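You operate a simulated robot arm through the tools that you are given. There is no shell and no other tool.

The job below is to be done with a simulated robot arm. You get a single attempt, and the scene is never put back.

Task
Wind the clock's bell, set the alarm for 8 and slide it on.
Fine: try the dial light too.

The check looks at the end state, three seconds after you hand in, the way a careful person would. Anything else that was tipped, shoved, dropped, spilled or broken makes it a failure.

Robot
A 6-joint arm with a two-finger parallel gripper, fixed in place. Base frame: the origin is on the floor under the middle of its stand, x ahead of it, y to its left, z up. Readings come in cm, rad, newtons and seconds.
With the tool pointing down near the work surface it reaches from about 34 to 76 cm from the base axis. Its first joint turns from -1.152 to 1.152 rad. Payload 2.45 kg.
The TCP is the grasp point between the finger pads, 2.4 cm short of the fingertips. In the tool frame z runs along the fingers and y along their closing line. Largest opening 6.8 cm; finger width 1.7, thickness 1; the body of the gripper, 4 by 7 cm, starts 4.1 cm behind the TCP.
Orientation is that of the tool frame in the base frame, as [roll, pitch, yaw] about the fixed x, y, z axes, in that order (R = Rz(yaw) Ry(pitch) Rx(roll)). With the fingers straight down and closing along the base's y, the tool's x points along the base's -x, its y along +y and its z along -z.

Tools
- The arm moves only by the tool play_rows. Its argument "rows" is a list of rows, each an object (a shift or turn left out is 0, a gripper value left out holds the last) with "dp": the shift along the tool's x, y, z in units of 250 mm (1.0 is 250 mm), a list of three; "angular": the turn, a rotation vector about the tool's x, y, z in units of 120 degrees (1.0 is 120 degrees), a list of three. In form: [{"dp": [dx, dy, dz], "angular": [ax, ay, az]}, ...]. A call has 1 to 20 rows; each row is the pose to reach, as a shift and turn from the pose commanded when the call began, along the tool's axes at that moment. "claw" is the closure, from 0 (fully open) to 1 (shut), set as the call begins (left out, the last holds). A call with a number of a shift or a turn outside -1 to 1 is refused whole. Each row takes 0.2 s and may step no farther than 5 cm and 0.15 rad from the row before; otherwise, or with a gripper value out of range, the whole call is refused. Where a pose cannot be reached the arm comes as near as it can. A force on the tool above 40 N (or 10 N above the force at the start of the call, whichever is more), or a blocked arm, ends the call early, and 0.2 s more pass. Each finger travels about 10.8 cm/s and halts on what it meets, pressing with about 40 N; the grip force reading is that of the motor and also rises with nothing between the fingers. The clock runs only during rows and for 0.2 s after the last one: add rows that repeat a pose to give the fingers time. The reply holds the time, the measured pose of the TCP, the force on the tool along the base axes, the opening and the grip force, in the units named above and with some noise, with the torque about the TCP (base axes, N m) and any sound that the robot's microphone picked up.
- Cameras (640 x 400 px; columns grow to the right, rows downward): "scene" is fixed at [15.98, 40.55, 146.92]; the picture's right is [-0.82, -0.58, 0.00], its down [-0.30, 0.43, -0.85] and it looks along [0.49, -0.69, -0.53] (base axes); focal length 351 px, centre (320, 200). "wrist" rides on the gripper at [8.4, 1.1, -7.5] in the tool frame; the picture's right is [-0.13, 0.99, 0.00], its down [-0.60, -0.08, -0.79] and it looks along [-0.79, -0.10, 0.61] (tool axes); focal length 251 px, centre (320, 200). There is no depth. A picture from a camera that has moved, and an enlarged one, comes with that camera's place and axes in the base frame and with its lens.
- capture(camera): a new picture of that camera. The clock stands still meanwhile.
- zoom(camera, box): a new picture of the part [left, top, right, bottom] of that camera's present view, enlarged. The clock stands still meanwhile.
- close_job(): hands the job in; it is judged then, once.

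Places have to be worked out from the pictures, the camera data and where the tool is seen. Open the gripper and draw the arm clear of the work before you hand the job in, unless the task says otherwise.

The tools are called after "Request:" as name(argument=value, ...) on one line, values as JSON. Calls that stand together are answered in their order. play_rows: Moves the arm, as the interface text tells. Its arguments: {"type":"object","properties":{"rows":{"type":"array","items":{"type":"object","properties":{"dp":{"type":"array","items":{"type":"number"}},"angular":{"type":"array","items":{"type":"number"}}}}},"claw":{"type":"number"}},"required":["rows"]} The other tools are called the same way: capture (camera) takes a picture; zoom (camera, box) takes an enlarged picture of a part of a camera's view; close_job () hands the job in.

At the start:

```text
t: 0.0
position: [37.87, -21.64, 119.59]
tcp_rot: [3.141, -0.001, 3.139]
contact_force: [0.4, -0.1, 0.6]
wrist_torque: [-0.02, -0.01, -0.01]
width: 6.79
gripper_force: 0.0
```

scene: 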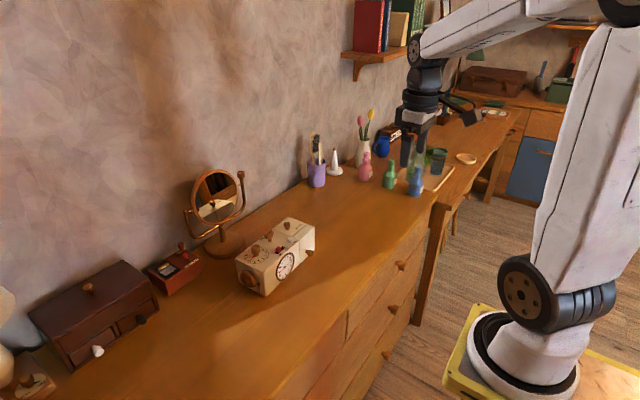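
wrist: 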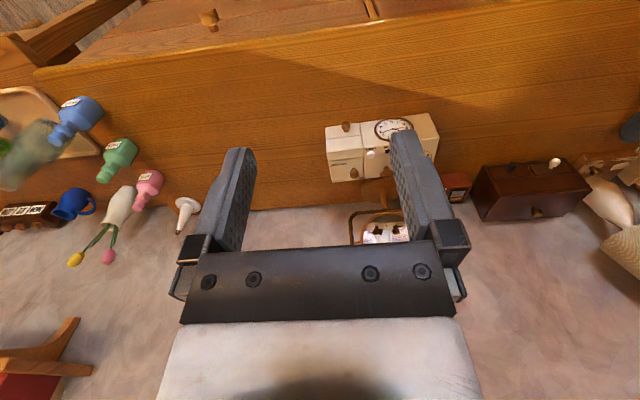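

The clock appears to be the cream box in the middle of the dresser. I'll zoom in on it from both cameras to read its controls.

Request:
zoom(camera="scene", box=[220, 200, 330, 310])

Request:
zoom(camera="wrist", box=[310, 100, 470, 200])

Request:
zoom(camera="scene", box=[130, 150, 350, 310])

```text
3.64 times, centred on (275, 255) of scene
camera zoom: at [15.98, 40.55, 146.92], right [-0.82, -0.58, 0.0], down [-0.3, 0.43, -0.85], along [0.49, -0.69, -0.53], focal length 1277 px, centre (484, 0)
```

zoom: 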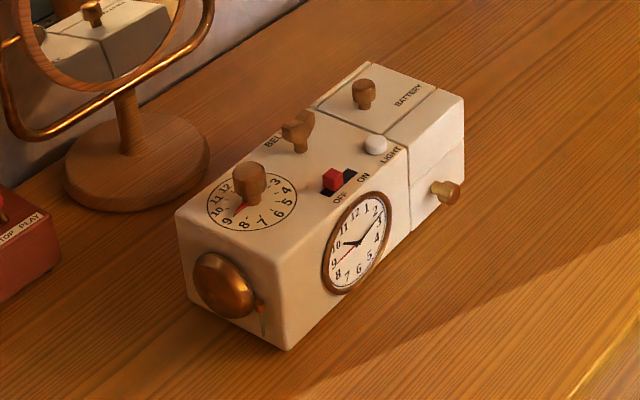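

```text
4.00 times, centred on (390, 150) of wrist
camera zoom: at [29.47, -20.29, 127.04], right [0.13, 0.99, 0.0], down [0.6, -0.08, 0.79], along [0.79, -0.1, -0.61], focal length 1006 px, centre (40, 400)
```

zoom: 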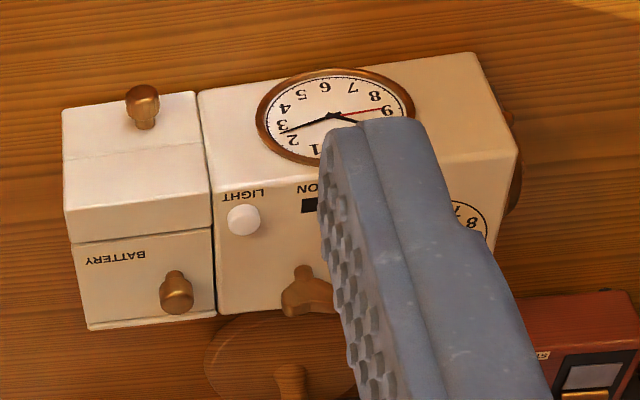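

```text
2.50 times, centred on (240, 230) of scene
camera zoom: at [15.98, 40.55, 146.92], right [-0.82, -0.58, 0.0], down [-0.3, 0.43, -0.85], along [0.49, -0.69, -0.53], focal length 878 px, centre (520, 125)
```

zoom: 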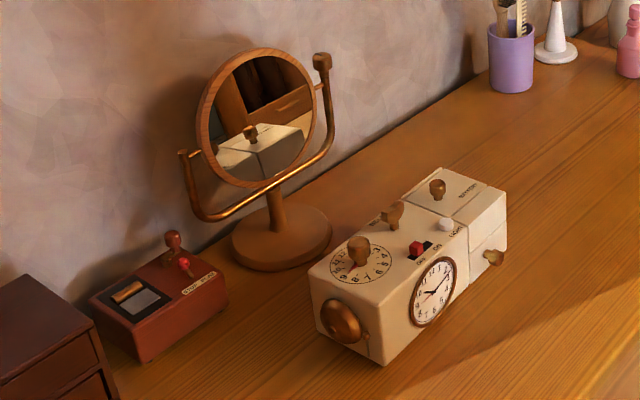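

Triangulating the light button from both views puts it at about (65, -14.6, 89), on the clock's top face. The alarm dial lies toward +y and the battery box toward -y. I'll move closer, staying high and in front, to get a better look.

Request:
play_rows(rows=[{"dp": [-0.08, 0.06, 0.12]}, {"dp": [-0.16, 0.12, 0.24]}, {"dp": [-0.24, 0.18, 0.36]}, {"dp": [-0.32, 0.24, 0.48]}, {"dp": [-0.4, 0.3, 0.6]}, {"dp": [-0.48, 0.38, 0.72]}, {"dp": [-0.48, 0.38, 0.72]}], claw=0)

```text
t: 1.6
position: [49.87, -12.11, 101.65]
tcp_rot: [-3.141, -0.002, 3.141]
contact_force: [-0.3, -0.6, 0.0]
wrist_torque: [0.02, -0.01, 0.03]
width: 6.79
gripper_force: 0.0
```

The arm is now in front of and above the clock, so I'll take the close view.

Request:
capture(camera="wrist")

Request:
zoom(camera="wrist", box=[220, 60, 420, 260])

Request:
capture(camera="scene")

```text
taken
camera wrist: at [41.51, -10.78, 108.98], right [0.13, 0.99, 0.0], down [0.6, -0.08, 0.79], along [0.79, -0.1, -0.61], focal length 251 px, centre (320, 200)
```

wrist: 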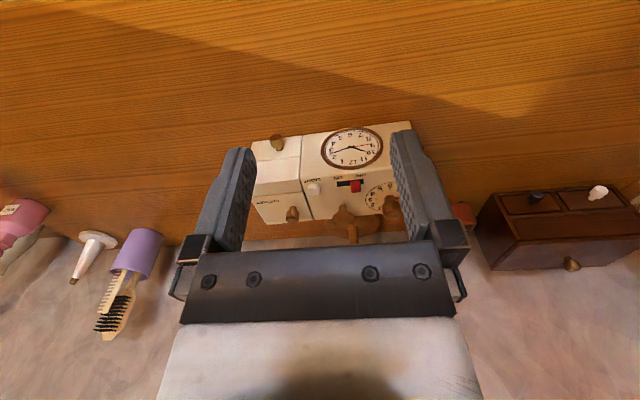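

```text
2.00 times, centred on (320, 160) of wrist
camera zoom: at [41.51, -10.78, 108.98], right [0.13, 0.99, 0.0], down [0.6, -0.08, 0.79], along [0.79, -0.1, -0.61], focal length 503 px, centre (320, 280)
```

zoom: 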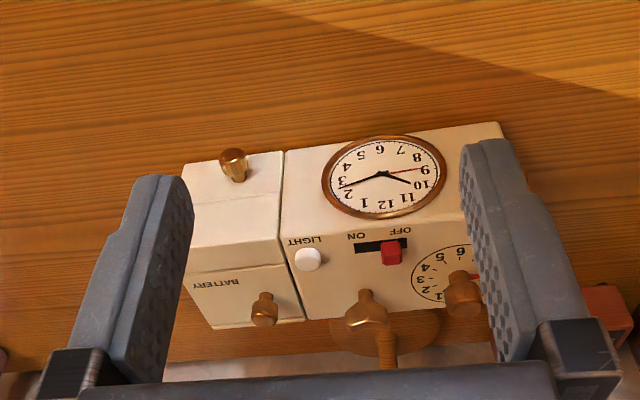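

```text
taken
```

scene: 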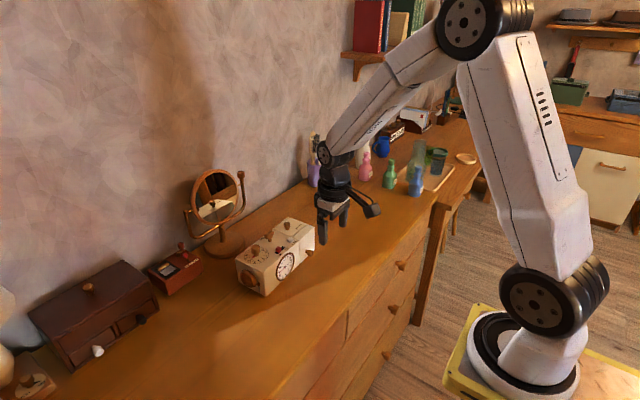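

The button position agrees between the two views. The red switch is at OFF, the bell key is a wing key, and one finger partly hides the dial, so I'll zoom in further.

Request:
zoom(camera="wrist", box=[300, 160, 400, 230])

Request:
zoom(camera="scene", box=[230, 212, 320, 302])

Request:
zoom(camera="scene", box=[250, 215, 310, 260])

```text
5.71 times, centred on (350, 195) of wrist
camera zoom: at [41.51, -10.78, 108.98], right [0.13, 0.99, 0.0], down [0.6, -0.08, 0.79], along [0.79, -0.1, -0.61], focal length 1437 px, centre (149, 229)
```

zoom: 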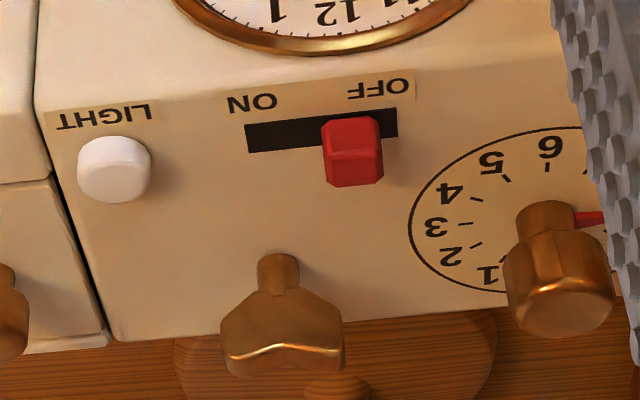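

```text
4.44 times, centred on (275, 257) of scene
camera zoom: at [15.98, 40.55, 146.92], right [-0.82, -0.58, 0.0], down [-0.3, 0.43, -0.85], along [0.49, -0.69, -0.53], focal length 1560 px, centre (520, -53)
```

zoom: 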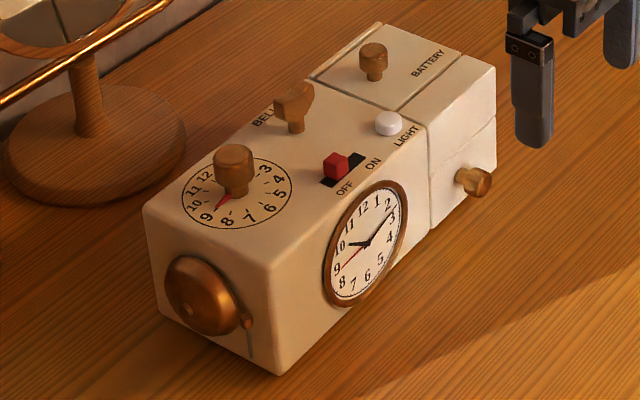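

```text
8.89 times, centred on (280, 238) of scene
camera zoom: at [15.98, 40.55, 146.92], right [-0.82, -0.58, 0.0], down [-0.3, 0.43, -0.85], along [0.49, -0.69, -0.53], focal length 3121 px, centre (676, -133)
```

zoom: 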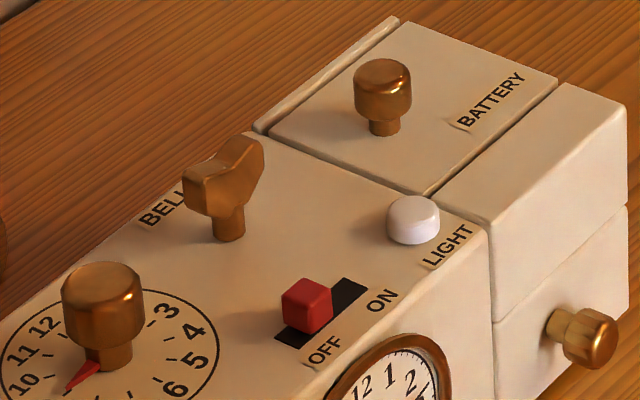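

The desk is at about z≈80 and the clock top at z≈88.5. I estimate the alarm knob axis at (68.2,-5.2), the bell key at (69.2,-11.3), the nub near (64.5,-9.3) and the button at (64.8,-14.6). For better accuracy I'll tilt the tool 30° so the camera looks down more steeply.

Request:
play_rows(rows=[{"dp": [-0.08, 0.04, -0.02], "angular": [0, 0.0625, 0]}, {"dp": [-0.16, 0.08, -0.04], "angular": [0, 0.125, 0]}, {"dp": [-0.24, 0.12, -0.06], "angular": [0, 0.1875, 0]}, {"dp": [-0.32, 0.16, -0.08], "angular": [0, 0.25, 0]}, {"dp": [-0.32, 0.16, -0.08], "angular": [0, 0.25, 0]}])

```text
t: 2.8
position: [57.84, -8.05, 103.53]
tcp_rot: [-3.141, -0.525, 3.141]
contact_force: [0.3, -0.2, 0.4]
wrist_torque: [-0.03, -0.01, 0.02]
width: 6.78
gripper_force: 0.0
```

The tilt went as planned and no contact was felt. I'll take pictures from this steeper angle.

Request:
capture(camera="wrist")

Request:
zoom(camera="wrist", box=[260, 130, 400, 240])

```text
taken
camera wrist: at [54.37, -6.76, 114.19], right [0.11, 0.99, -0.07], down [0.92, -0.08, 0.38], along [0.37, -0.1, -0.92], focal length 251 px, centre (320, 200)
```

wrist: 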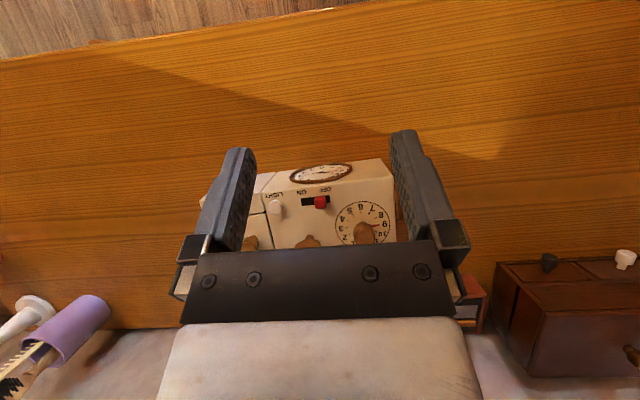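

```text
3.64 times, centred on (330, 185) of wrist
camera zoom: at [54.37, -6.76, 114.19], right [0.11, 0.99, -0.07], down [0.92, -0.08, 0.38], along [0.37, -0.1, -0.92], focal length 914 px, centre (284, 254)
```

zoom: 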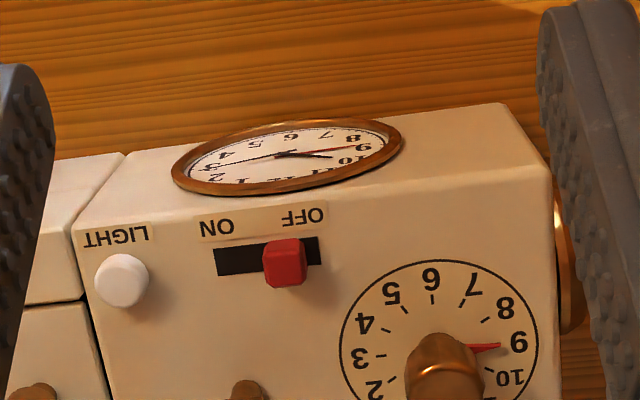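

The pointer sits right at 9, but the gripper bar hides the back half of the clock top. I'll move 6 cm forward so the bell key and knob come fully into view.

Request:
play_rows(rows=[{"dp": [-0.1039, 0, -0.06]}, {"dp": [-0.2078, 0, -0.12]}, {"dp": [-0.2078, 0, -0.12]}])

Request:
zoom(camera="wrist", box=[250, 110, 410, 240])

```text
t: 3.6
position: [63.72, -8.07, 103.57]
tcp_rot: [3.142, -0.525, -3.141]
contact_force: [-0.2, -0.7, 0.4]
wrist_torque: [0.01, -0.03, -0.01]
width: 6.81
gripper_force: 0.0
```

```text
3.08 times, centred on (330, 175) of wrist
camera zoom: at [60.3, -6.79, 114.24], right [0.11, 0.99, -0.06], down [0.92, -0.08, 0.38], along [0.38, -0.1, -0.92], focal length 774 px, centre (289, 277)
```

zoom: 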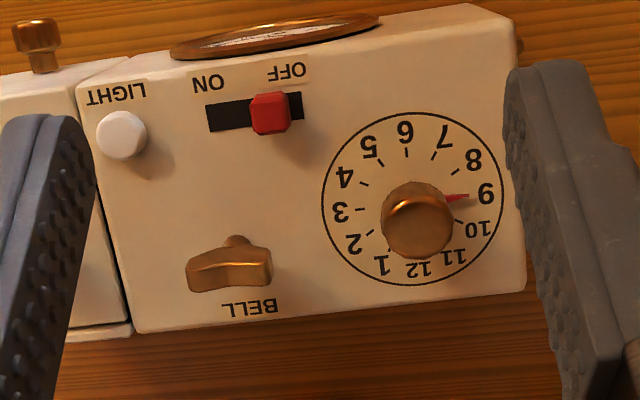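

This view gives a clear reading of the top: dial centre (68.4,-5.1), bell key (69.2,-11.25) with its wing along the clock's long axis, nub (64.8,-9.5), button (65.0,-14.6). The clock is turned only about 2°. I'll start with the light button, bringing the tool upright and closed above it.

Request:
play_rows(rows=[{"dp": [-0.049, -0.0653, 0.0591], "angular": [0, -0.0627, 0]}, {"dp": [-0.098, -0.1306, 0.1182], "angular": [0, -0.1253, 0]}, {"dp": [-0.1471, -0.1959, 0.1772], "angular": [0, -0.188, 0]}, {"dp": [-0.1961, -0.2612, 0.2363], "angular": [0, -0.2507, 0]}, {"dp": [-0.1961, -0.2612, 0.2363], "angular": [0, -0.2507, 0]}], claw=1)

Request:
capture(camera="wrist")

Request:
zoom(camera="scene", box=[230, 190, 340, 290])

```text
t: 4.8
position: [65.11, -14.64, 96.06]
tcp_rot: [3.14, 0.003, 3.141]
contact_force: [0.6, -0.7, 0.3]
wrist_torque: [0.0, 0.02, 0.0]
width: 0.0
gripper_force: 23.8
```

```text
taken
camera wrist: at [56.77, -13.35, 103.4], right [0.13, 0.99, 0.0], down [0.6, -0.08, 0.79], along [0.79, -0.1, -0.61], focal length 251 px, centre (320, 200)
```

wrist: 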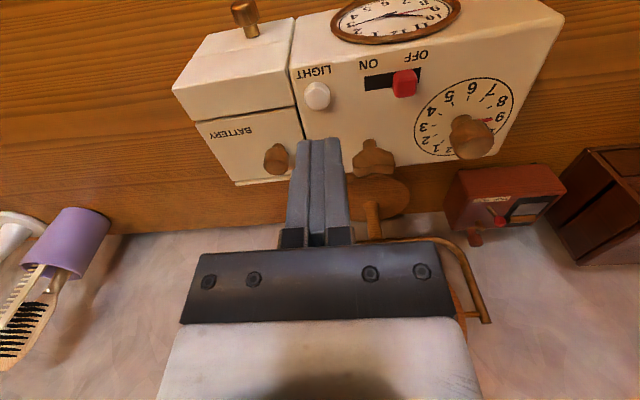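

```text
4.00 times, centred on (285, 240) of scene
camera zoom: at [15.98, 40.55, 146.92], right [-0.82, -0.58, 0.0], down [-0.3, 0.43, -0.85], along [0.49, -0.69, -0.53], focal length 1404 px, centre (460, 40)
```

zoom: 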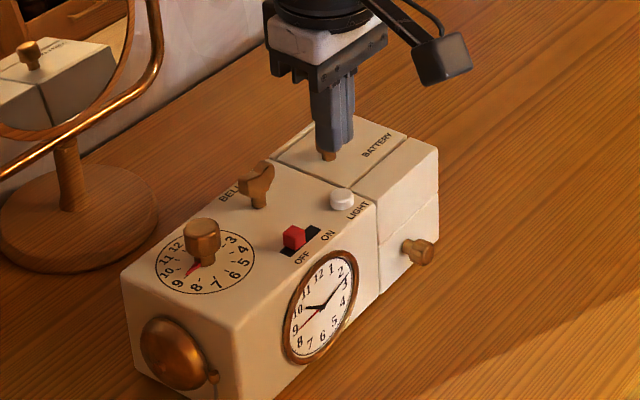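

From this view the button is directly under the closed fingertips at (65.0,-14.6). I'll lower to just above it, with the tip at about z≈89.9.

Request:
play_rows(rows=[{"dp": [0.004, 0.001, 0.075]}, {"dp": [0.004, 0.001, 0.15]}, {"dp": [0.004, 0.001, 0.15]}])

Request:
capture(camera="wrist")

Request:
zoom(camera="scene", box=[250, 200, 320, 260])

```text
t: 5.6
position: [65.17, -14.54, 92.33]
tcp_rot: [3.142, 0.003, 3.141]
contact_force: [0.0, 1.0, 0.0]
wrist_torque: [0.0, -0.01, 0.0]
width: 0.02
gripper_force: 23.7
```

```text
taken
camera wrist: at [56.69, -13.26, 99.68], right [0.13, 0.99, 0.0], down [0.6, -0.08, 0.79], along [0.79, -0.1, -0.61], focal length 251 px, centre (320, 200)
```

wrist: 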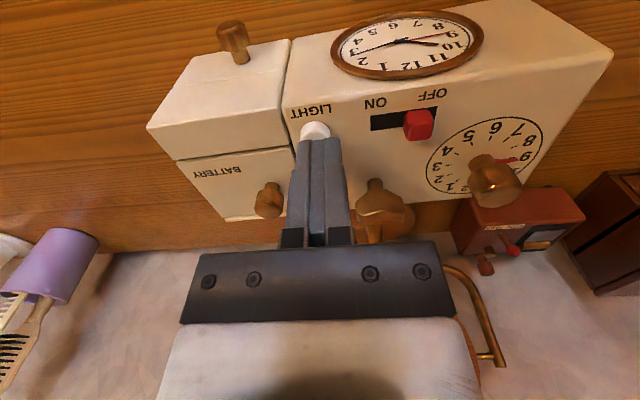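

```text
6.67 times, centred on (285, 230) of scene
camera zoom: at [15.98, 40.55, 146.92], right [-0.82, -0.58, 0.0], down [-0.3, 0.43, -0.85], along [0.49, -0.69, -0.53], focal length 2341 px, centre (553, 0)
```

zoom: 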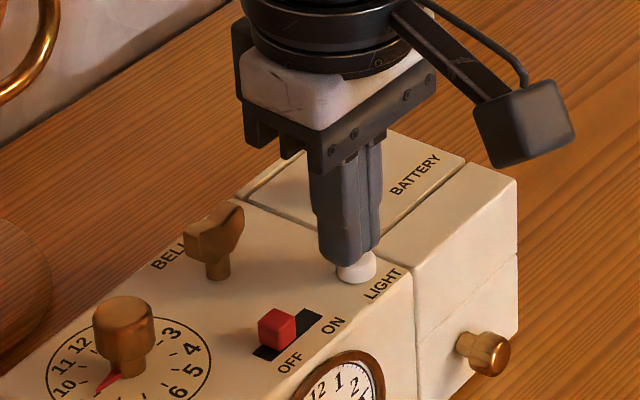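

The tip sits just above the button, perhaps 0.2 cm too far back. I'll shift slightly toward the front and descend in small steps while watching the force.

Request:
play_rows(rows=[{"dp": [0.008, -0.002, 0]}, {"dp": [0.008, -0.002, 0.01]}, {"dp": [0.008, -0.002, 0.02]}, {"dp": [0.008, -0.002, 0.024]}])

```text
t: 6.6
position: [64.87, -14.7, 91.66]
tcp_rot: [-3.141, 0.002, 3.141]
contact_force: [0.3, 0.9, 1.3]
wrist_torque: [-0.01, -0.02, -0.03]
width: 0.02
gripper_force: 23.4
heard: click
```

I heard a click with the tip at about z≈89.26. I'll look at whether the light came on.

Request:
capture(camera="wrist")

Request:
zoom(camera="scene", box=[230, 200, 330, 300])

```text
taken
camera wrist: at [56.47, -13.33, 99.13], right [0.13, 0.99, 0.0], down [0.6, -0.08, 0.79], along [0.79, -0.1, -0.61], focal length 251 px, centre (320, 200)
```

wrist: 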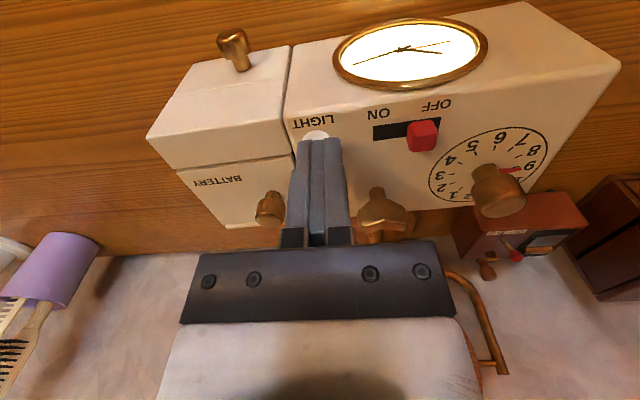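

```text
4.00 times, centred on (280, 250) of scene
camera zoom: at [15.98, 40.55, 146.92], right [-0.82, -0.58, 0.0], down [-0.3, 0.43, -0.85], along [0.49, -0.69, -0.53], focal length 1404 px, centre (480, 0)
```

zoom: 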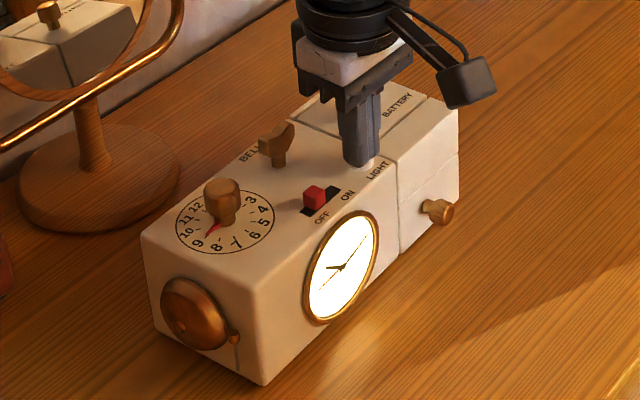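

The dial lights up, so the light works. I'll raise off the button and see whether it stays lit.

Request:
play_rows(rows=[{"dp": [0, 0, -0.02]}, {"dp": [0, 0, -0.1]}, {"dp": [0, 0, -0.16]}, {"dp": [0, 0, -0.16]}])

Request:
capture(camera="wrist")

Request:
zoom(camera="scene", box=[230, 200, 330, 300])

```text
t: 7.6
position: [64.79, -14.73, 95.71]
tcp_rot: [-3.141, -0.001, 3.141]
contact_force: [0.0, -0.1, 1.0]
wrist_torque: [0.03, 0.04, 0.02]
width: 0.01
gripper_force: 23.5
```

```text
taken
camera wrist: at [56.41, -13.34, 103.12], right [0.13, 0.99, 0.0], down [0.6, -0.08, 0.79], along [0.79, -0.1, -0.61], focal length 251 px, centre (320, 200)
```

wrist: 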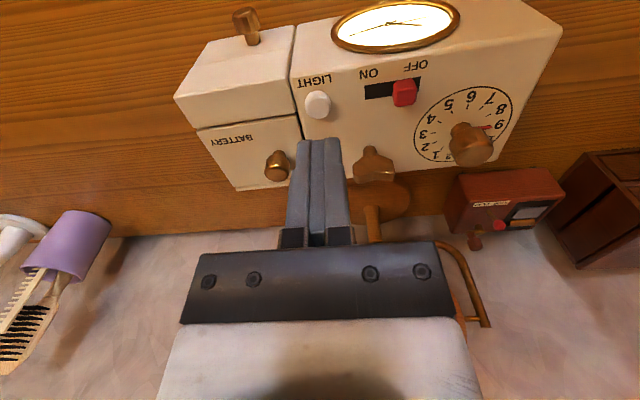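

```text
4.00 times, centred on (280, 250) of scene
camera zoom: at [15.98, 40.55, 146.92], right [-0.82, -0.58, 0.0], down [-0.3, 0.43, -0.85], along [0.49, -0.69, -0.53], focal length 1404 px, centre (480, 0)
```

zoom: 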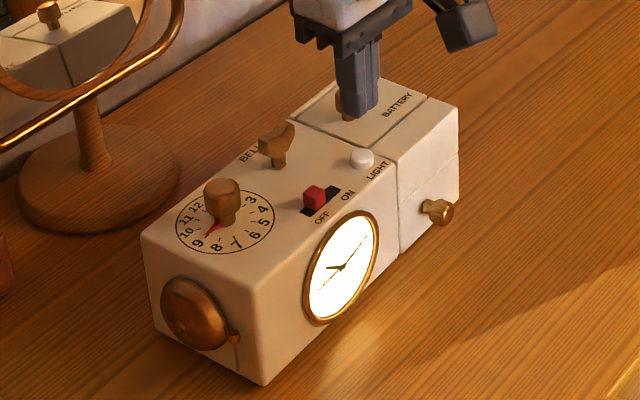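

The light stays lit after release, so that step is done. Next is the bell: I'll turn the tool 92° so the fingers close across the thin side of the wing key, partly open, above (69.2,-11.25).

Request:
play_rows(rows=[{"dp": [-0.016, 0.013, -0.03], "angular": [0, 0, -0.0697]}, {"dp": [-0.032, 0.026, -0.052], "angular": [0, 0, -0.1394]}, {"dp": [-0.048, 0.039, -0.052], "angular": [0, 0, -0.2091]}, {"dp": [-0.064, 0.052, -0.052], "angular": [0, 0, -0.2788]}, {"dp": [-0.08, 0.065, -0.052], "angular": [0, 0, -0.3485]}, {"dp": [-0.096, 0.078, -0.052], "angular": [0, 0, -0.4182]}, {"dp": [-0.112, 0.091, -0.052], "angular": [0, 0, -0.4879]}, {"dp": [-0.128, 0.104, -0.052], "angular": [0, 0, -0.5576]}, {"dp": [-0.144, 0.117, -0.052], "angular": [0, 0, -0.6273]}, {"dp": [-0.16, 0.13, -0.052], "angular": [0, 0, -0.697]}, {"dp": [-0.176, 0.14, -0.052], "angular": [0, 0, -0.767]}, {"dp": [-0.176, 0.14, -0.052], "angular": [0, 0, -0.767]}], claw=0.5)

Request:
capture(camera="wrist")

Request:
zoom(camera="scene", box=[240, 190, 320, 260])

```text
t: 10.2
position: [69.21, -11.08, 96.95]
tcp_rot: [-3.14, 0.001, -1.532]
contact_force: [-0.2, -0.1, 0.0]
wrist_torque: [-0.01, 0.0, 0.03]
width: 3.4
gripper_force: 0.1
```

```text
taken
camera wrist: at [68.46, -19.39, 104.39], right [-1.0, 0.09, 0.0], down [0.05, 0.61, 0.79], along [0.07, 0.79, -0.61], focal length 251 px, centre (320, 200)
```

wrist: 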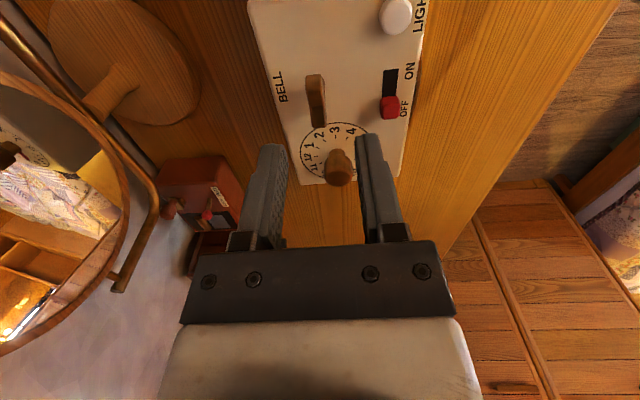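

```text
5.71 times, centred on (280, 225) of scene
camera zoom: at [15.98, 40.55, 146.92], right [-0.82, -0.58, 0.0], down [-0.3, 0.43, -0.85], along [0.49, -0.69, -0.53], focal length 2006 px, centre (549, 57)
```

zoom: 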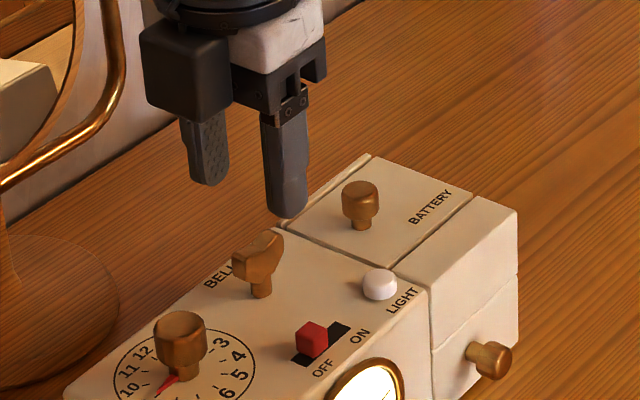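

The wing key lies just below the open fingers. I'll zoom in to check the alignment.

Request:
zoom(camera="wrist", box=[260, 50, 400, 190])

```text
2.86 times, centred on (330, 120) of wrist
camera zoom: at [68.46, -19.39, 104.39], right [-1.0, 0.09, 0.0], down [0.05, 0.61, 0.79], along [0.07, 0.79, -0.61], focal length 718 px, centre (291, 429)
```

zoom: 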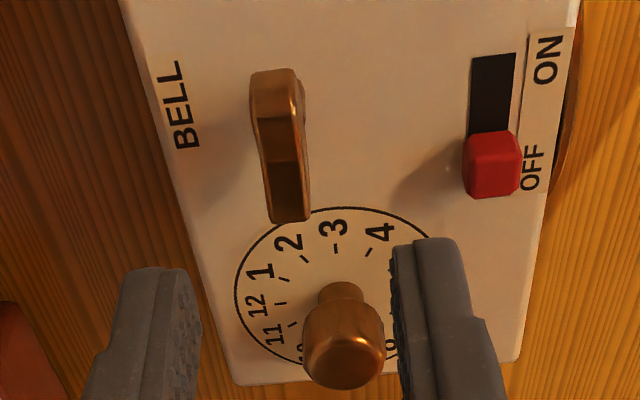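

The wing centre works out to about (69.3,-11.4) with its top near z≈91.3, so a small lateral correction is needed. I'll make it and lower around the wing, keeping the tips just above the clock's top.

Request:
play_rows(rows=[{"dp": [0.011, -0.0036, 0.04]}, {"dp": [0.011, -0.0036, 0.1]}, {"dp": [0.011, -0.0036, 0.16]}, {"dp": [0.011, -0.0036, 0.202]}, {"dp": [0.011, -0.0036, 0.202]}])

Request:
capture(camera="wrist")

Request:
zoom(camera="scene", box=[240, 190, 320, 260])

```text
t: 11.4
position: [69.3, -11.36, 92.08]
tcp_rot: [-3.138, 0.0, -1.533]
contact_force: [-0.2, 0.0, -0.8]
wrist_torque: [0.01, 0.01, -0.02]
width: 3.38
gripper_force: 0.0
```

```text
taken
camera wrist: at [68.53, -19.64, 99.36], right [-1.0, 0.09, 0.0], down [0.06, 0.61, 0.79], along [0.07, 0.79, -0.61], focal length 251 px, centre (320, 200)
```

wrist: 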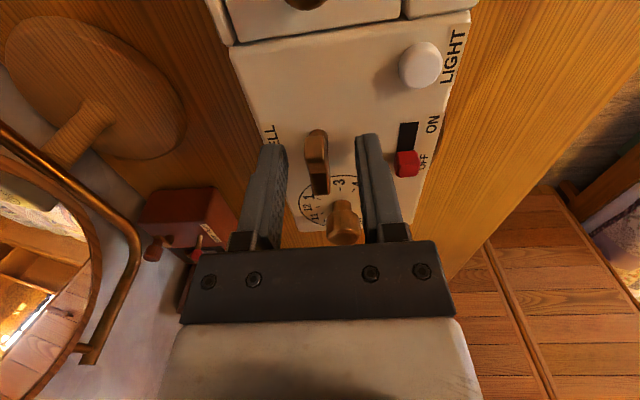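

```text
5.71 times, centred on (280, 225) of scene
camera zoom: at [15.98, 40.55, 146.92], right [-0.82, -0.58, 0.0], down [-0.3, 0.43, -0.85], along [0.49, -0.69, -0.53], focal length 2006 px, centre (549, 57)
```

zoom: 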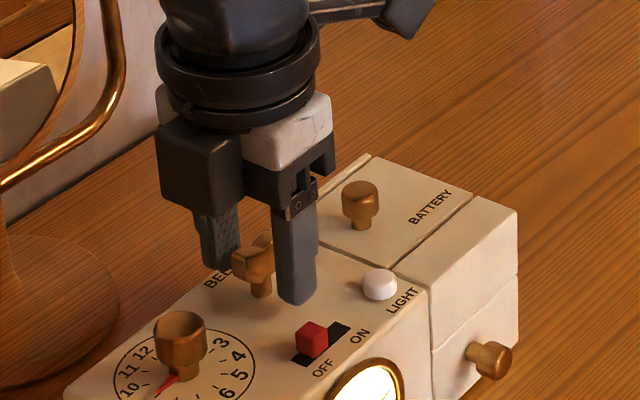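

The wing sits centred between the pads, and the tips clear the surface with no force. I'll close on it.

Request:
play_rows(rows=[{"dp": [0, 0, 0]}, {"dp": [0, 0, 0]}, {"dp": [0, 0, 0]}], claw=1)

Request:
zoom(camera="wrist", box=[240, 60, 420, 260])

```text
t: 12.2
position: [69.45, -11.34, 91.96]
tcp_rot: [-3.14, 0.003, -1.534]
contact_force: [3.7, 0.0, 0.0]
wrist_torque: [-0.05, -0.18, 0.0]
width: 0.94
gripper_force: 30.5
```

```text
2.00 times, centred on (330, 160) of wrist
camera zoom: at [68.56, -19.64, 99.38], right [-1.0, 0.09, 0.0], down [0.06, 0.61, 0.79], along [0.08, 0.79, -0.61], focal length 503 px, centre (300, 280)
```

zoom: 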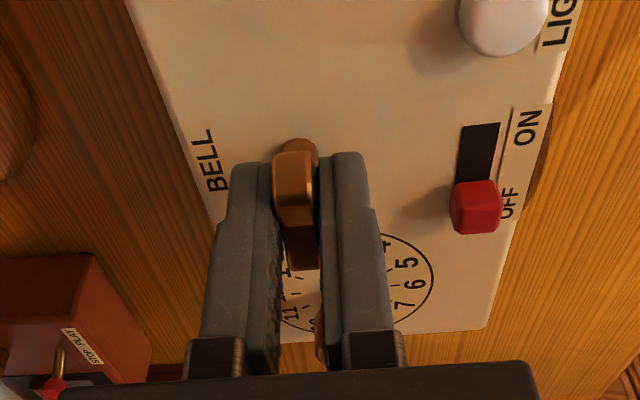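

It is gripped at 0.94 cm wide, with a 3.7 N sideways force from a 0.1 cm offset, which I'll relieve. Then I'll make a first clockwise trial turn of about 34° and read the torque and sound.

Request:
play_rows(rows=[{"dp": [0, -0.005, 0]}, {"dp": [0, -0.005, 0], "angular": [0, 0, 0.07]}, {"dp": [0, -0.005, 0], "angular": [0, 0, 0.14]}, {"dp": [0, -0.005, 0], "angular": [0, 0, 0.21]}, {"dp": [0, -0.005, 0], "angular": [0, 0, 0.28]}, {"dp": [0, -0.005, 0], "angular": [0, 0, 0.28]}])

Request:
zoom(camera="scene", box=[230, 190, 330, 290])

```text
t: 13.6
position: [69.39, -11.47, 91.96]
tcp_rot: [-3.139, 0.002, -2.124]
contact_force: [-0.3, 0.4, 2.6]
wrist_torque: [-0.15, 0.16, 0.02]
width: 0.94
gripper_force: 31.1
```

```text
4.00 times, centred on (280, 240) of scene
camera zoom: at [15.98, 40.55, 146.92], right [-0.82, -0.58, 0.0], down [-0.3, 0.43, -0.85], along [0.49, -0.69, -0.53], focal length 1404 px, centre (480, 40)
```

zoom: 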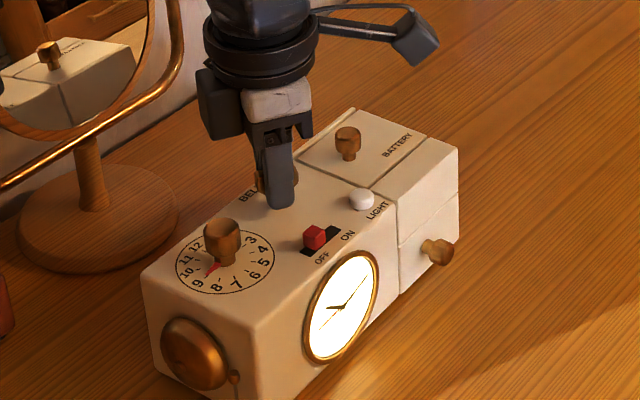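

The key turned with the gripper, clockwise by 34°, with little torque, and the clock stayed put. I'll continue clockwise and listen.

Request:
play_rows(rows=[{"angular": [0, 0, 0.07]}, {"angular": [0, 0, 0.14]}, {"angular": [0, 0, 0.21]}, {"angular": [0, 0, 0.28]}, {"angular": [0, 0, 0.35]}, {"angular": [0, 0, 0.42]}, {"angular": [0, 0, 0.49]}, {"angular": [0, 0, 0.49]}])

Request:
zoom(camera="scene", box=[230, 190, 330, 290])

```text
t: 15.4
position: [69.55, -11.4, 91.97]
tcp_rot: [-3.141, 0.002, 3.132]
contact_force: [4.0, -6.3, -0.6]
wrist_torque: [-0.16, -0.07, 0.0]
width: 0.93
gripper_force: 30.3
```

```text
4.00 times, centred on (280, 240) of scene
camera zoom: at [16.0, 40.53, 146.93], right [-0.82, -0.58, 0.0], down [-0.3, 0.43, -0.85], along [0.49, -0.69, -0.53], focal length 1404 px, centre (480, 40)
```

zoom: 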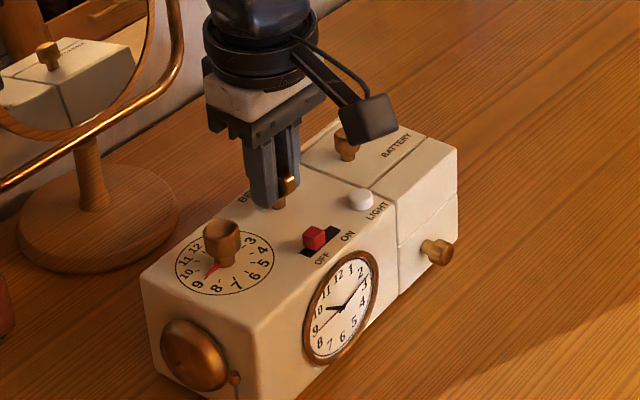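

The light timed itself out, having lasted 7–8 s, so I'll press it again at the very end. The key is turning (now 98°), and a slight axis offset shows as side force. I'll correct for that and continue clockwise.

Request:
play_rows(rows=[{"dp": [-0.0072, -0.0076, 0]}, {"dp": [-0.0072, -0.0076, 0], "angular": [0, 0, 0.07]}, {"dp": [-0.0072, -0.0085, 0], "angular": [0, 0, 0.14]}, {"dp": [-0.0065, -0.009, 0], "angular": [0, 0, 0.21]}, {"dp": [-0.006, -0.01, 0], "angular": [0, 0, 0.28]}, {"dp": [-0.005, -0.011, 0], "angular": [0, 0, 0.35]}, {"dp": [-0.005, -0.011, 0], "angular": [0, 0, 0.35]}])

```text
t: 17.0
position: [69.55, -11.81, 91.89]
tcp_rot: [-3.141, 0.003, 2.399]
contact_force: [-1.8, 6.2, 0.5]
wrist_torque: [-0.34, -0.36, 0.02]
width: 0.91
gripper_force: 31.2
```

Side force is now +6 N in y, so I over-corrected. I'll ease back by about 0.12 cm and finish this half turn.

Request:
play_rows(rows=[{"dp": [0.004, 0.003, 0]}, {"dp": [0.004, 0.003, 0], "angular": [0, 0, 0.07]}, {"dp": [0.004, 0.003, 0], "angular": [0, 0, 0.14]}, {"dp": [0.004, 0.003, 0], "angular": [0, 0, 0.21]}, {"dp": [0.004, 0.003, 0], "angular": [0, 0, 0.28]}, {"dp": [0.004, 0.003, 0], "angular": [0, 0, 0.35]}, {"dp": [0.004, 0.003, 0], "angular": [0, 0, 0.4]}, {"dp": [0.004, 0.003, 0], "angular": [0, 0, 0.4]}])

Request:
capture(camera="wrist")

Request:
zoom(camera="scene", box=[230, 190, 330, 290])

```text
t: 18.8
position: [69.59, -11.58, 91.95]
tcp_rot: [-3.141, 0.0, 1.562]
contact_force: [-4.9, -9.3, 0.2]
wrist_torque: [-0.36, 0.15, 0.02]
width: 0.91
gripper_force: 31.2
```

```text
taken
camera wrist: at [70.7, -3.0, 99.35], right [0.99, -0.14, 0.0], down [-0.08, -0.6, 0.79], along [-0.11, -0.79, -0.61], focal length 251 px, centre (320, 200)
```

wrist: 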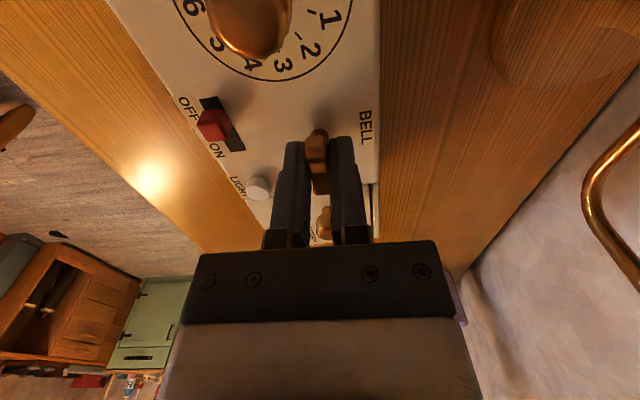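

```text
4.00 times, centred on (280, 240) of scene
camera zoom: at [15.97, 40.52, 146.93], right [-0.82, -0.58, 0.0], down [-0.3, 0.43, -0.85], along [0.49, -0.69, -0.53], focal length 1404 px, centre (480, 40)
```

zoom: 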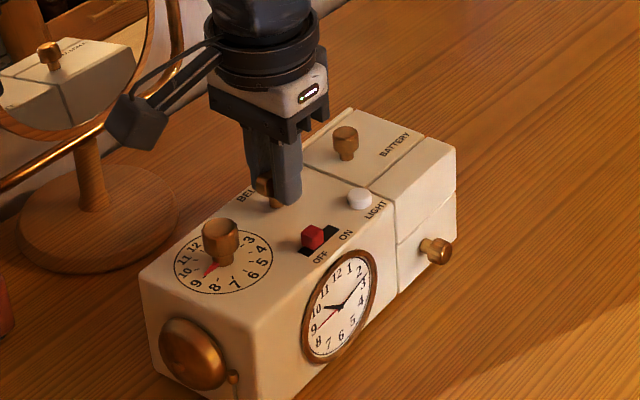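

The key has now turned about 184° and the clock is essentially in place. The side force shows the true axis near (69.47,-11.53). I'll release and lift straight up to re-grip for another half turn.

Request:
play_rows(rows=[{"dp": [0, 0, 0]}, {"dp": [0, 0, 0]}, {"dp": [0, 0, -0.06]}, {"dp": [0, 0, -0.13]}, {"dp": [0, 0, -0.17]}, {"dp": [0, 0, -0.17]}], claw=0.5)

Request:
zoom(camera="wrist", box=[200, 20, 440, 200])

Request:
zoom(camera="scene", box=[230, 200, 330, 300])

```text
t: 20.2
position: [69.48, -11.49, 96.16]
tcp_rot: [-3.141, 0.0, 1.564]
contact_force: [-0.5, 0.6, -0.2]
wrist_torque: [-0.01, 0.01, -0.01]
width: 3.37
gripper_force: 0.1
```

```text
2.22 times, centred on (320, 110) of wrist
camera zoom: at [70.64, -2.96, 103.63], right [0.99, -0.14, 0.0], down [-0.08, -0.6, 0.79], along [-0.11, -0.79, -0.61], focal length 559 px, centre (320, 400)
```

zoom: 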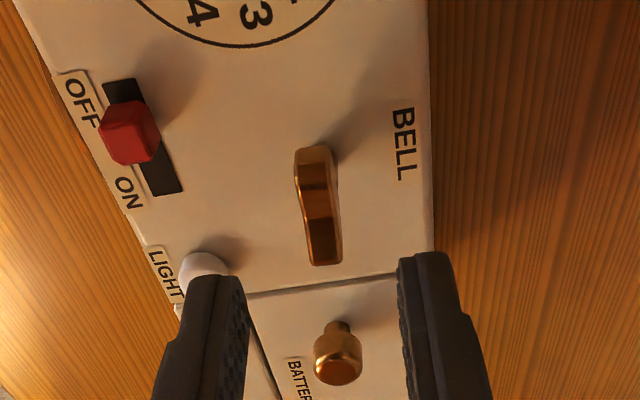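

```text
4.00 times, centred on (280, 250) of scene
camera zoom: at [15.98, 40.55, 146.92], right [-0.82, -0.58, 0.0], down [-0.3, 0.43, -0.85], along [0.49, -0.69, -0.53], focal length 1404 px, centre (480, 0)
```

zoom: 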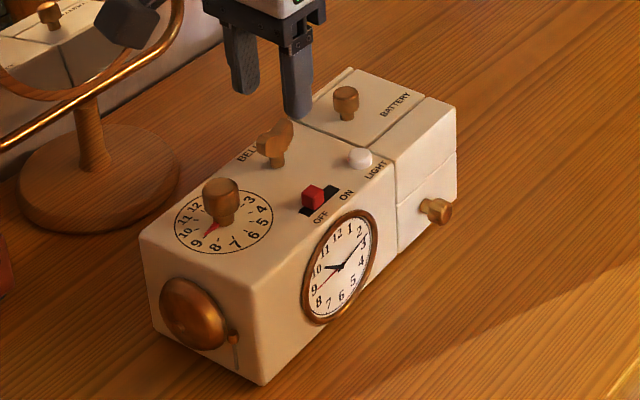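

The key stays where I left it. I'll turn the wrist back 180° in the air, ending centred on the refined axis, ready for the second half turn.

Request:
play_rows(rows=[{"angular": [0, 0, -0.068]}, {"angular": [0, 0, -0.136]}, {"angular": [0, 0, -0.204]}, {"angular": [0, 0, -0.272]}, {"angular": [0, 0, -0.34]}, {"angular": [0, 0, -0.408]}, {"angular": [0, 0, -0.476]}, {"angular": [0, 0, -0.544]}, {"angular": [0, 0, -0.612]}, {"angular": [0, 0, -0.68]}, {"dp": [-0.0024, -0.0036, 0], "angular": [0, 0, -0.75]}])

Request:
play_rows(rows=[{"angular": [0, 0, -0.068]}, {"angular": [0, 0, -0.136]}, {"angular": [0, 0, -0.204]}, {"angular": [0, 0, -0.272]}, {"angular": [0, 0, -0.34]}, {"angular": [0, 0, -0.408]}, {"angular": [0, 0, -0.476]}, {"angular": [0, 0, -0.544]}, {"angular": [0, 0, -0.612]}, {"angular": [0, 0, -0.68]}, {"angular": [0, 0, -0.75]}, {"angular": [0, 0, -0.75]}])

Request:
zoom(camera="wrist", box=[240, 30, 420, 210])

```text
t: 22.6
position: [69.42, -11.56, 96.2]
tcp_rot: [-3.141, 0.0, 3.14]
contact_force: [0.6, 1.4, -0.6]
wrist_torque: [-0.02, 0.01, 0.0]
width: 3.4
gripper_force: 0.0
```

```text
t: 25.2
position: [69.42, -11.67, 96.2]
tcp_rot: [-3.138, -0.001, -1.574]
contact_force: [0.1, 0.2, -0.8]
wrist_torque: [0.0, -0.01, -0.04]
width: 3.41
gripper_force: 0.0
```

```text
2.22 times, centred on (330, 120) of wrist
camera zoom: at [68.36, -19.84, 103.61], right [-0.99, 0.13, 0.0], down [0.08, 0.6, 0.79], along [0.11, 0.79, -0.61], focal length 559 px, centre (298, 378)
```

zoom: 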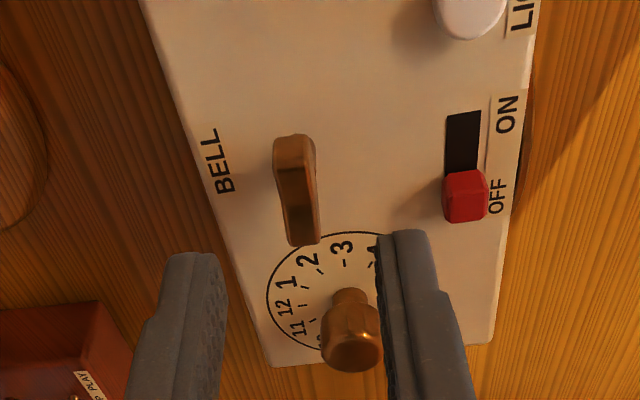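

The wing again lies between the pads and parallel to them. I'll lower the fingers around it and grip.

Request:
play_rows(rows=[{"dp": [-0.002, 0, 0.06]}, {"dp": [-0.002, 0, 0.12]}, {"dp": [-0.002, 0, 0.17]}, {"dp": [-0.002, 0, 0.17]}])

Request:
play_rows(rows=[{"dp": [0, 0, 0]}, {"dp": [0, 0, 0]}, {"dp": [0, 0, 0]}], claw=1)

```text
t: 26.2
position: [69.6, -11.62, 91.99]
tcp_rot: [-3.14, 0.0, -1.576]
contact_force: [-0.6, 0.2, 0.9]
wrist_torque: [0.02, 0.02, 0.02]
width: 3.42
gripper_force: 0.0
```

```text
t: 27.0
position: [69.49, -11.6, 91.94]
tcp_rot: [-3.141, 0.0, -1.578]
contact_force: [-1.0, 0.2, 0.1]
wrist_torque: [0.0, 0.03, 0.03]
width: 0.9
gripper_force: 30.5
```

The grip is centred with almost no side force. I'll turn clockwise another 90° and check.

Request:
play_rows(rows=[{"angular": [0, 0, 0.068]}, {"angular": [0, 0, 0.136]}, {"angular": [0, 0, 0.204]}, {"angular": [0, 0, 0.272]}, {"angular": [0, 0, 0.34]}, {"angular": [0, 0, 0.408]}, {"angular": [0, 0, 0.476]}, {"angular": [0, 0, 0.476]}])

```text
t: 28.8
position: [69.37, -11.52, 91.98]
tcp_rot: [-3.141, -0.001, -2.575]
contact_force: [-10.4, 3.4, 6.8]
wrist_torque: [-0.05, 0.56, 0.02]
width: 0.92
gripper_force: 30.5
```

A side force of -10 N in x built up, which puts the true axis nearer my visual estimate of (69.4,-11.25). I'll release here, re-centre and re-grip so I don't push the clock.

Request:
play_rows(rows=[{"dp": [0, 0, 0]}, {"dp": [0, 0, 0]}, {"dp": [-0.0052, 0.0133, 0]}, {"dp": [-0.0052, 0.0133, 0]}], claw=0.6)

Request:
capture(camera="wrist")

Request:
zoom(camera="scene", box=[230, 200, 330, 300])

```text
t: 29.8
position: [69.4, -11.21, 91.98]
tcp_rot: [-3.141, 0.002, -2.574]
contact_force: [1.2, -0.9, -0.6]
wrist_torque: [-0.02, -0.04, -0.02]
width: 2.72
gripper_force: 0.1
```

```text
taken
camera wrist: at [61.75, -14.61, 99.36], right [-0.42, 0.91, 0.0], down [0.55, 0.26, 0.79], along [0.72, 0.34, -0.61], focal length 251 px, centre (320, 200)
```

wrist: 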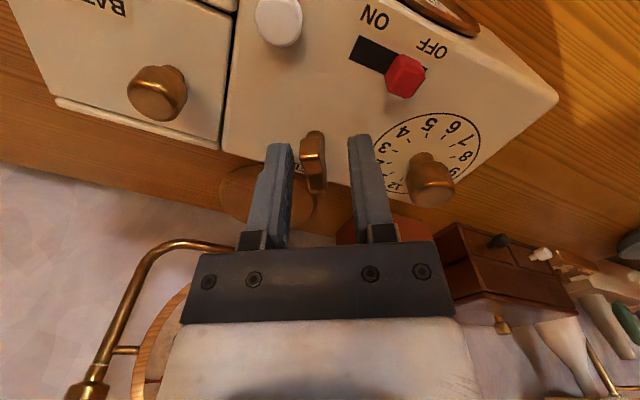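

```text
4.00 times, centred on (280, 250) of scene
camera zoom: at [15.98, 40.55, 146.92], right [-0.82, -0.58, 0.0], down [-0.3, 0.43, -0.85], along [0.49, -0.69, -0.53], focal length 1404 px, centre (480, 0)
```

zoom: 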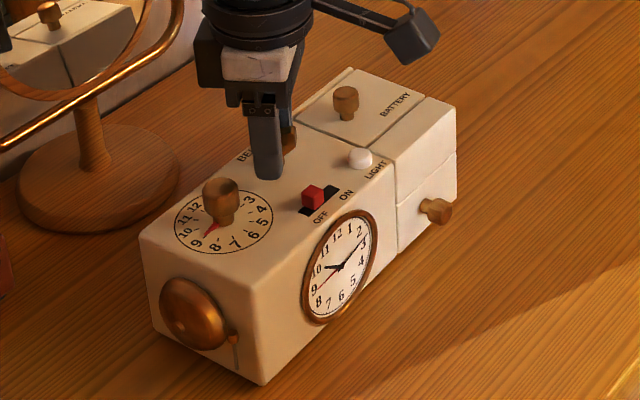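

The clock hasn't moved since the last look. I'll zoom in to check how the wing is centred between the pads before closing.

Request:
zoom(camera="wrist", box=[260, 110, 390, 230])

```text
3.33 times, centred on (325, 170) of wrist
camera zoom: at [61.75, -14.61, 99.36], right [-0.42, 0.91, 0.0], down [0.55, 0.26, 0.79], along [0.72, 0.34, -0.61], focal length 838 px, centre (303, 300)
```

zoom: 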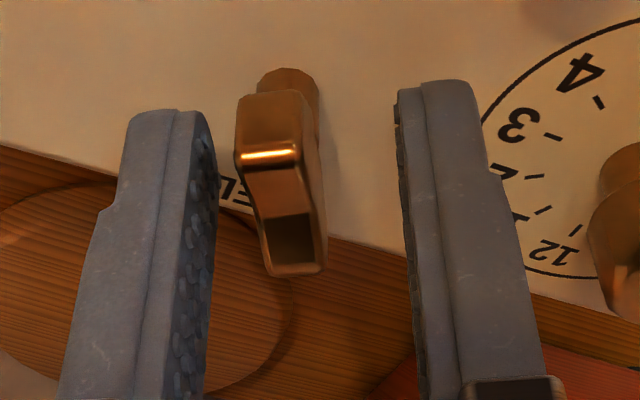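

The wing plane lies 0.29 cm to one side, so the axis really is near (69.4,-11.54). I'll shift onto it, close, and carry on clockwise in short checked steps.

Request:
play_rows(rows=[{"dp": [0.007, -0.0114, -0.004]}, {"dp": [0.007, -0.0114, -0.004]}])

Request:
play_rows(rows=[{"dp": [0, 0, 0]}, {"dp": [0, 0, 0]}, {"dp": [0, 0, 0]}], claw=1)

```text
t: 30.4
position: [69.21, -11.53, 91.97]
tcp_rot: [-3.142, 0.001, -2.575]
contact_force: [1.0, 0.4, -0.2]
wrist_torque: [-0.03, 0.04, 0.01]
width: 2.75
gripper_force: 0.1
```

```text
t: 31.2
position: [69.36, -11.62, 92.02]
tcp_rot: [3.142, 0.0, -2.574]
contact_force: [-1.5, 3.2, 2.1]
wrist_torque: [-0.03, 0.14, -0.01]
width: 0.94
gripper_force: 31.0
```

It is gripped with only about 3.5 N of offset, which I'll relieve while turning. Next is another 40° clockwise.

Request:
play_rows(rows=[{"dp": [0, 0.004, 0]}, {"dp": [0, 0.004, 0], "angular": [0, 0, 0.068]}, {"dp": [0, 0.004, 0], "angular": [0, 0, 0.136]}, {"dp": [0, 0.004, 0], "angular": [0, 0, 0.204]}, {"dp": [0, 0.004, 0], "angular": [0, 0, 0.272]}, {"dp": [0, 0.004, 0], "angular": [0, 0, 0.34]}, {"dp": [0, 0.004, 0], "angular": [0, 0, 0.34]}])

```text
t: 32.8
position: [69.37, -11.55, 92.09]
tcp_rot: [3.141, 0.001, 2.995]
contact_force: [-3.9, 2.1, 5.7]
wrist_torque: [0.1, 0.11, 0.01]
width: 0.92
gripper_force: 30.7
```

The forces are small (about 4 N sideways, 6 N upward). I'll ease off slightly and continue clockwise.

Request:
play_rows(rows=[{"dp": [0.004, 0.0014, -0.004]}, {"dp": [0.004, 0.0014, -0.004], "angular": [0, 0, 0.068]}, {"dp": [0.004, 0.0014, -0.004], "angular": [0, 0, 0.136]}, {"dp": [0.004, 0.0014, -0.004], "angular": [0, 0, 0.204]}, {"dp": [0.004, 0.0014, -0.004], "angular": [0, 0, 0.272]}, {"dp": [0.004, 0.0014, -0.004], "angular": [0, 0, 0.34]}, {"dp": [0.004, 0.0014, -0.004], "angular": [0, 0, 0.34]}])

Request:
zoom(camera="scene", box=[230, 200, 330, 300])

```text
t: 34.4
position: [69.19, -11.38, 92.04]
tcp_rot: [-3.142, 0.0, 2.282]
contact_force: [1.9, 3.8, -1.0]
wrist_torque: [-0.01, -0.16, 0.01]
width: 0.95
gripper_force: 31.1
```

```text
4.00 times, centred on (280, 250) of scene
camera zoom: at [16.0, 40.55, 146.92], right [-0.82, -0.58, 0.0], down [-0.3, 0.43, -0.85], along [0.49, -0.69, -0.53], focal length 1404 px, centre (480, 0)
```

zoom: 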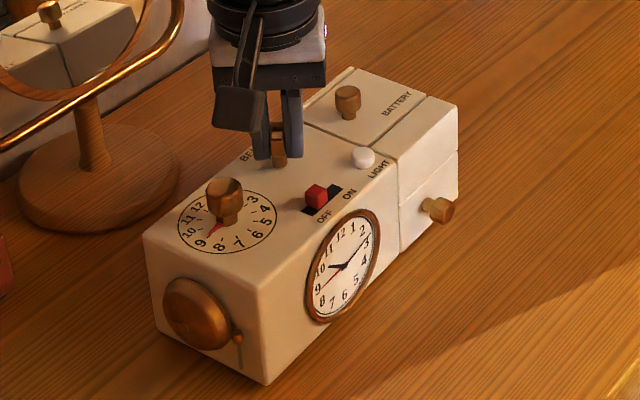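

The clock is within about 2 mm of where it started, and the key has turned about 320° in total. I'll finish this half turn.

Request:
play_rows(rows=[{"angular": [0, 0, 0.068]}, {"angular": [0, 0, 0.136]}, {"angular": [0, 0, 0.204]}, {"angular": [0, 0, 0.272]}, {"angular": [0, 0, 0.34]}, {"angular": [0, 0, 0.34]}])

Request:
zoom(camera="scene", box=[230, 200, 330, 300])

Request:
capture(camera="wrist")

```text
t: 35.8
position: [69.19, -11.42, 92.03]
tcp_rot: [-3.141, 0.0, 1.572]
contact_force: [1.4, 1.0, -0.2]
wrist_torque: [0.25, -0.12, 0.03]
width: 0.9
gripper_force: 31.0
```

```text
4.00 times, centred on (280, 250) of scene
camera zoom: at [16.0, 40.55, 146.92], right [-0.82, -0.58, 0.0], down [-0.3, 0.43, -0.85], along [0.49, -0.69, -0.53], focal length 1404 px, centre (480, 0)
```

zoom: 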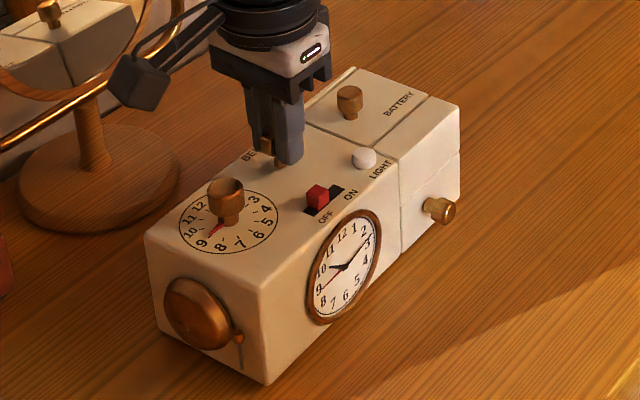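

```text
taken
camera wrist: at [70.37, -2.86, 99.52], right [0.99, -0.13, 0.0], down [-0.08, -0.6, 0.79], along [-0.1, -0.79, -0.61], focal length 251 px, centre (320, 200)
```

wrist: 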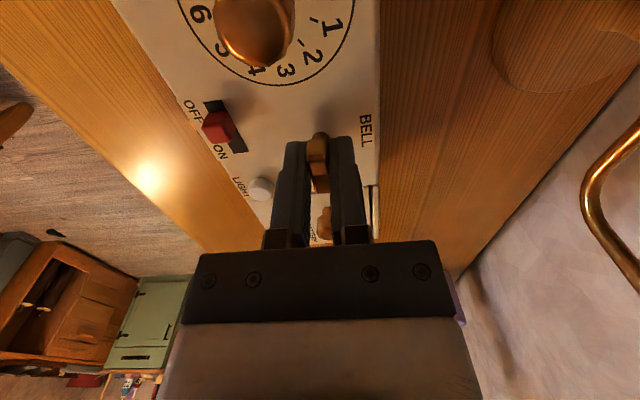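

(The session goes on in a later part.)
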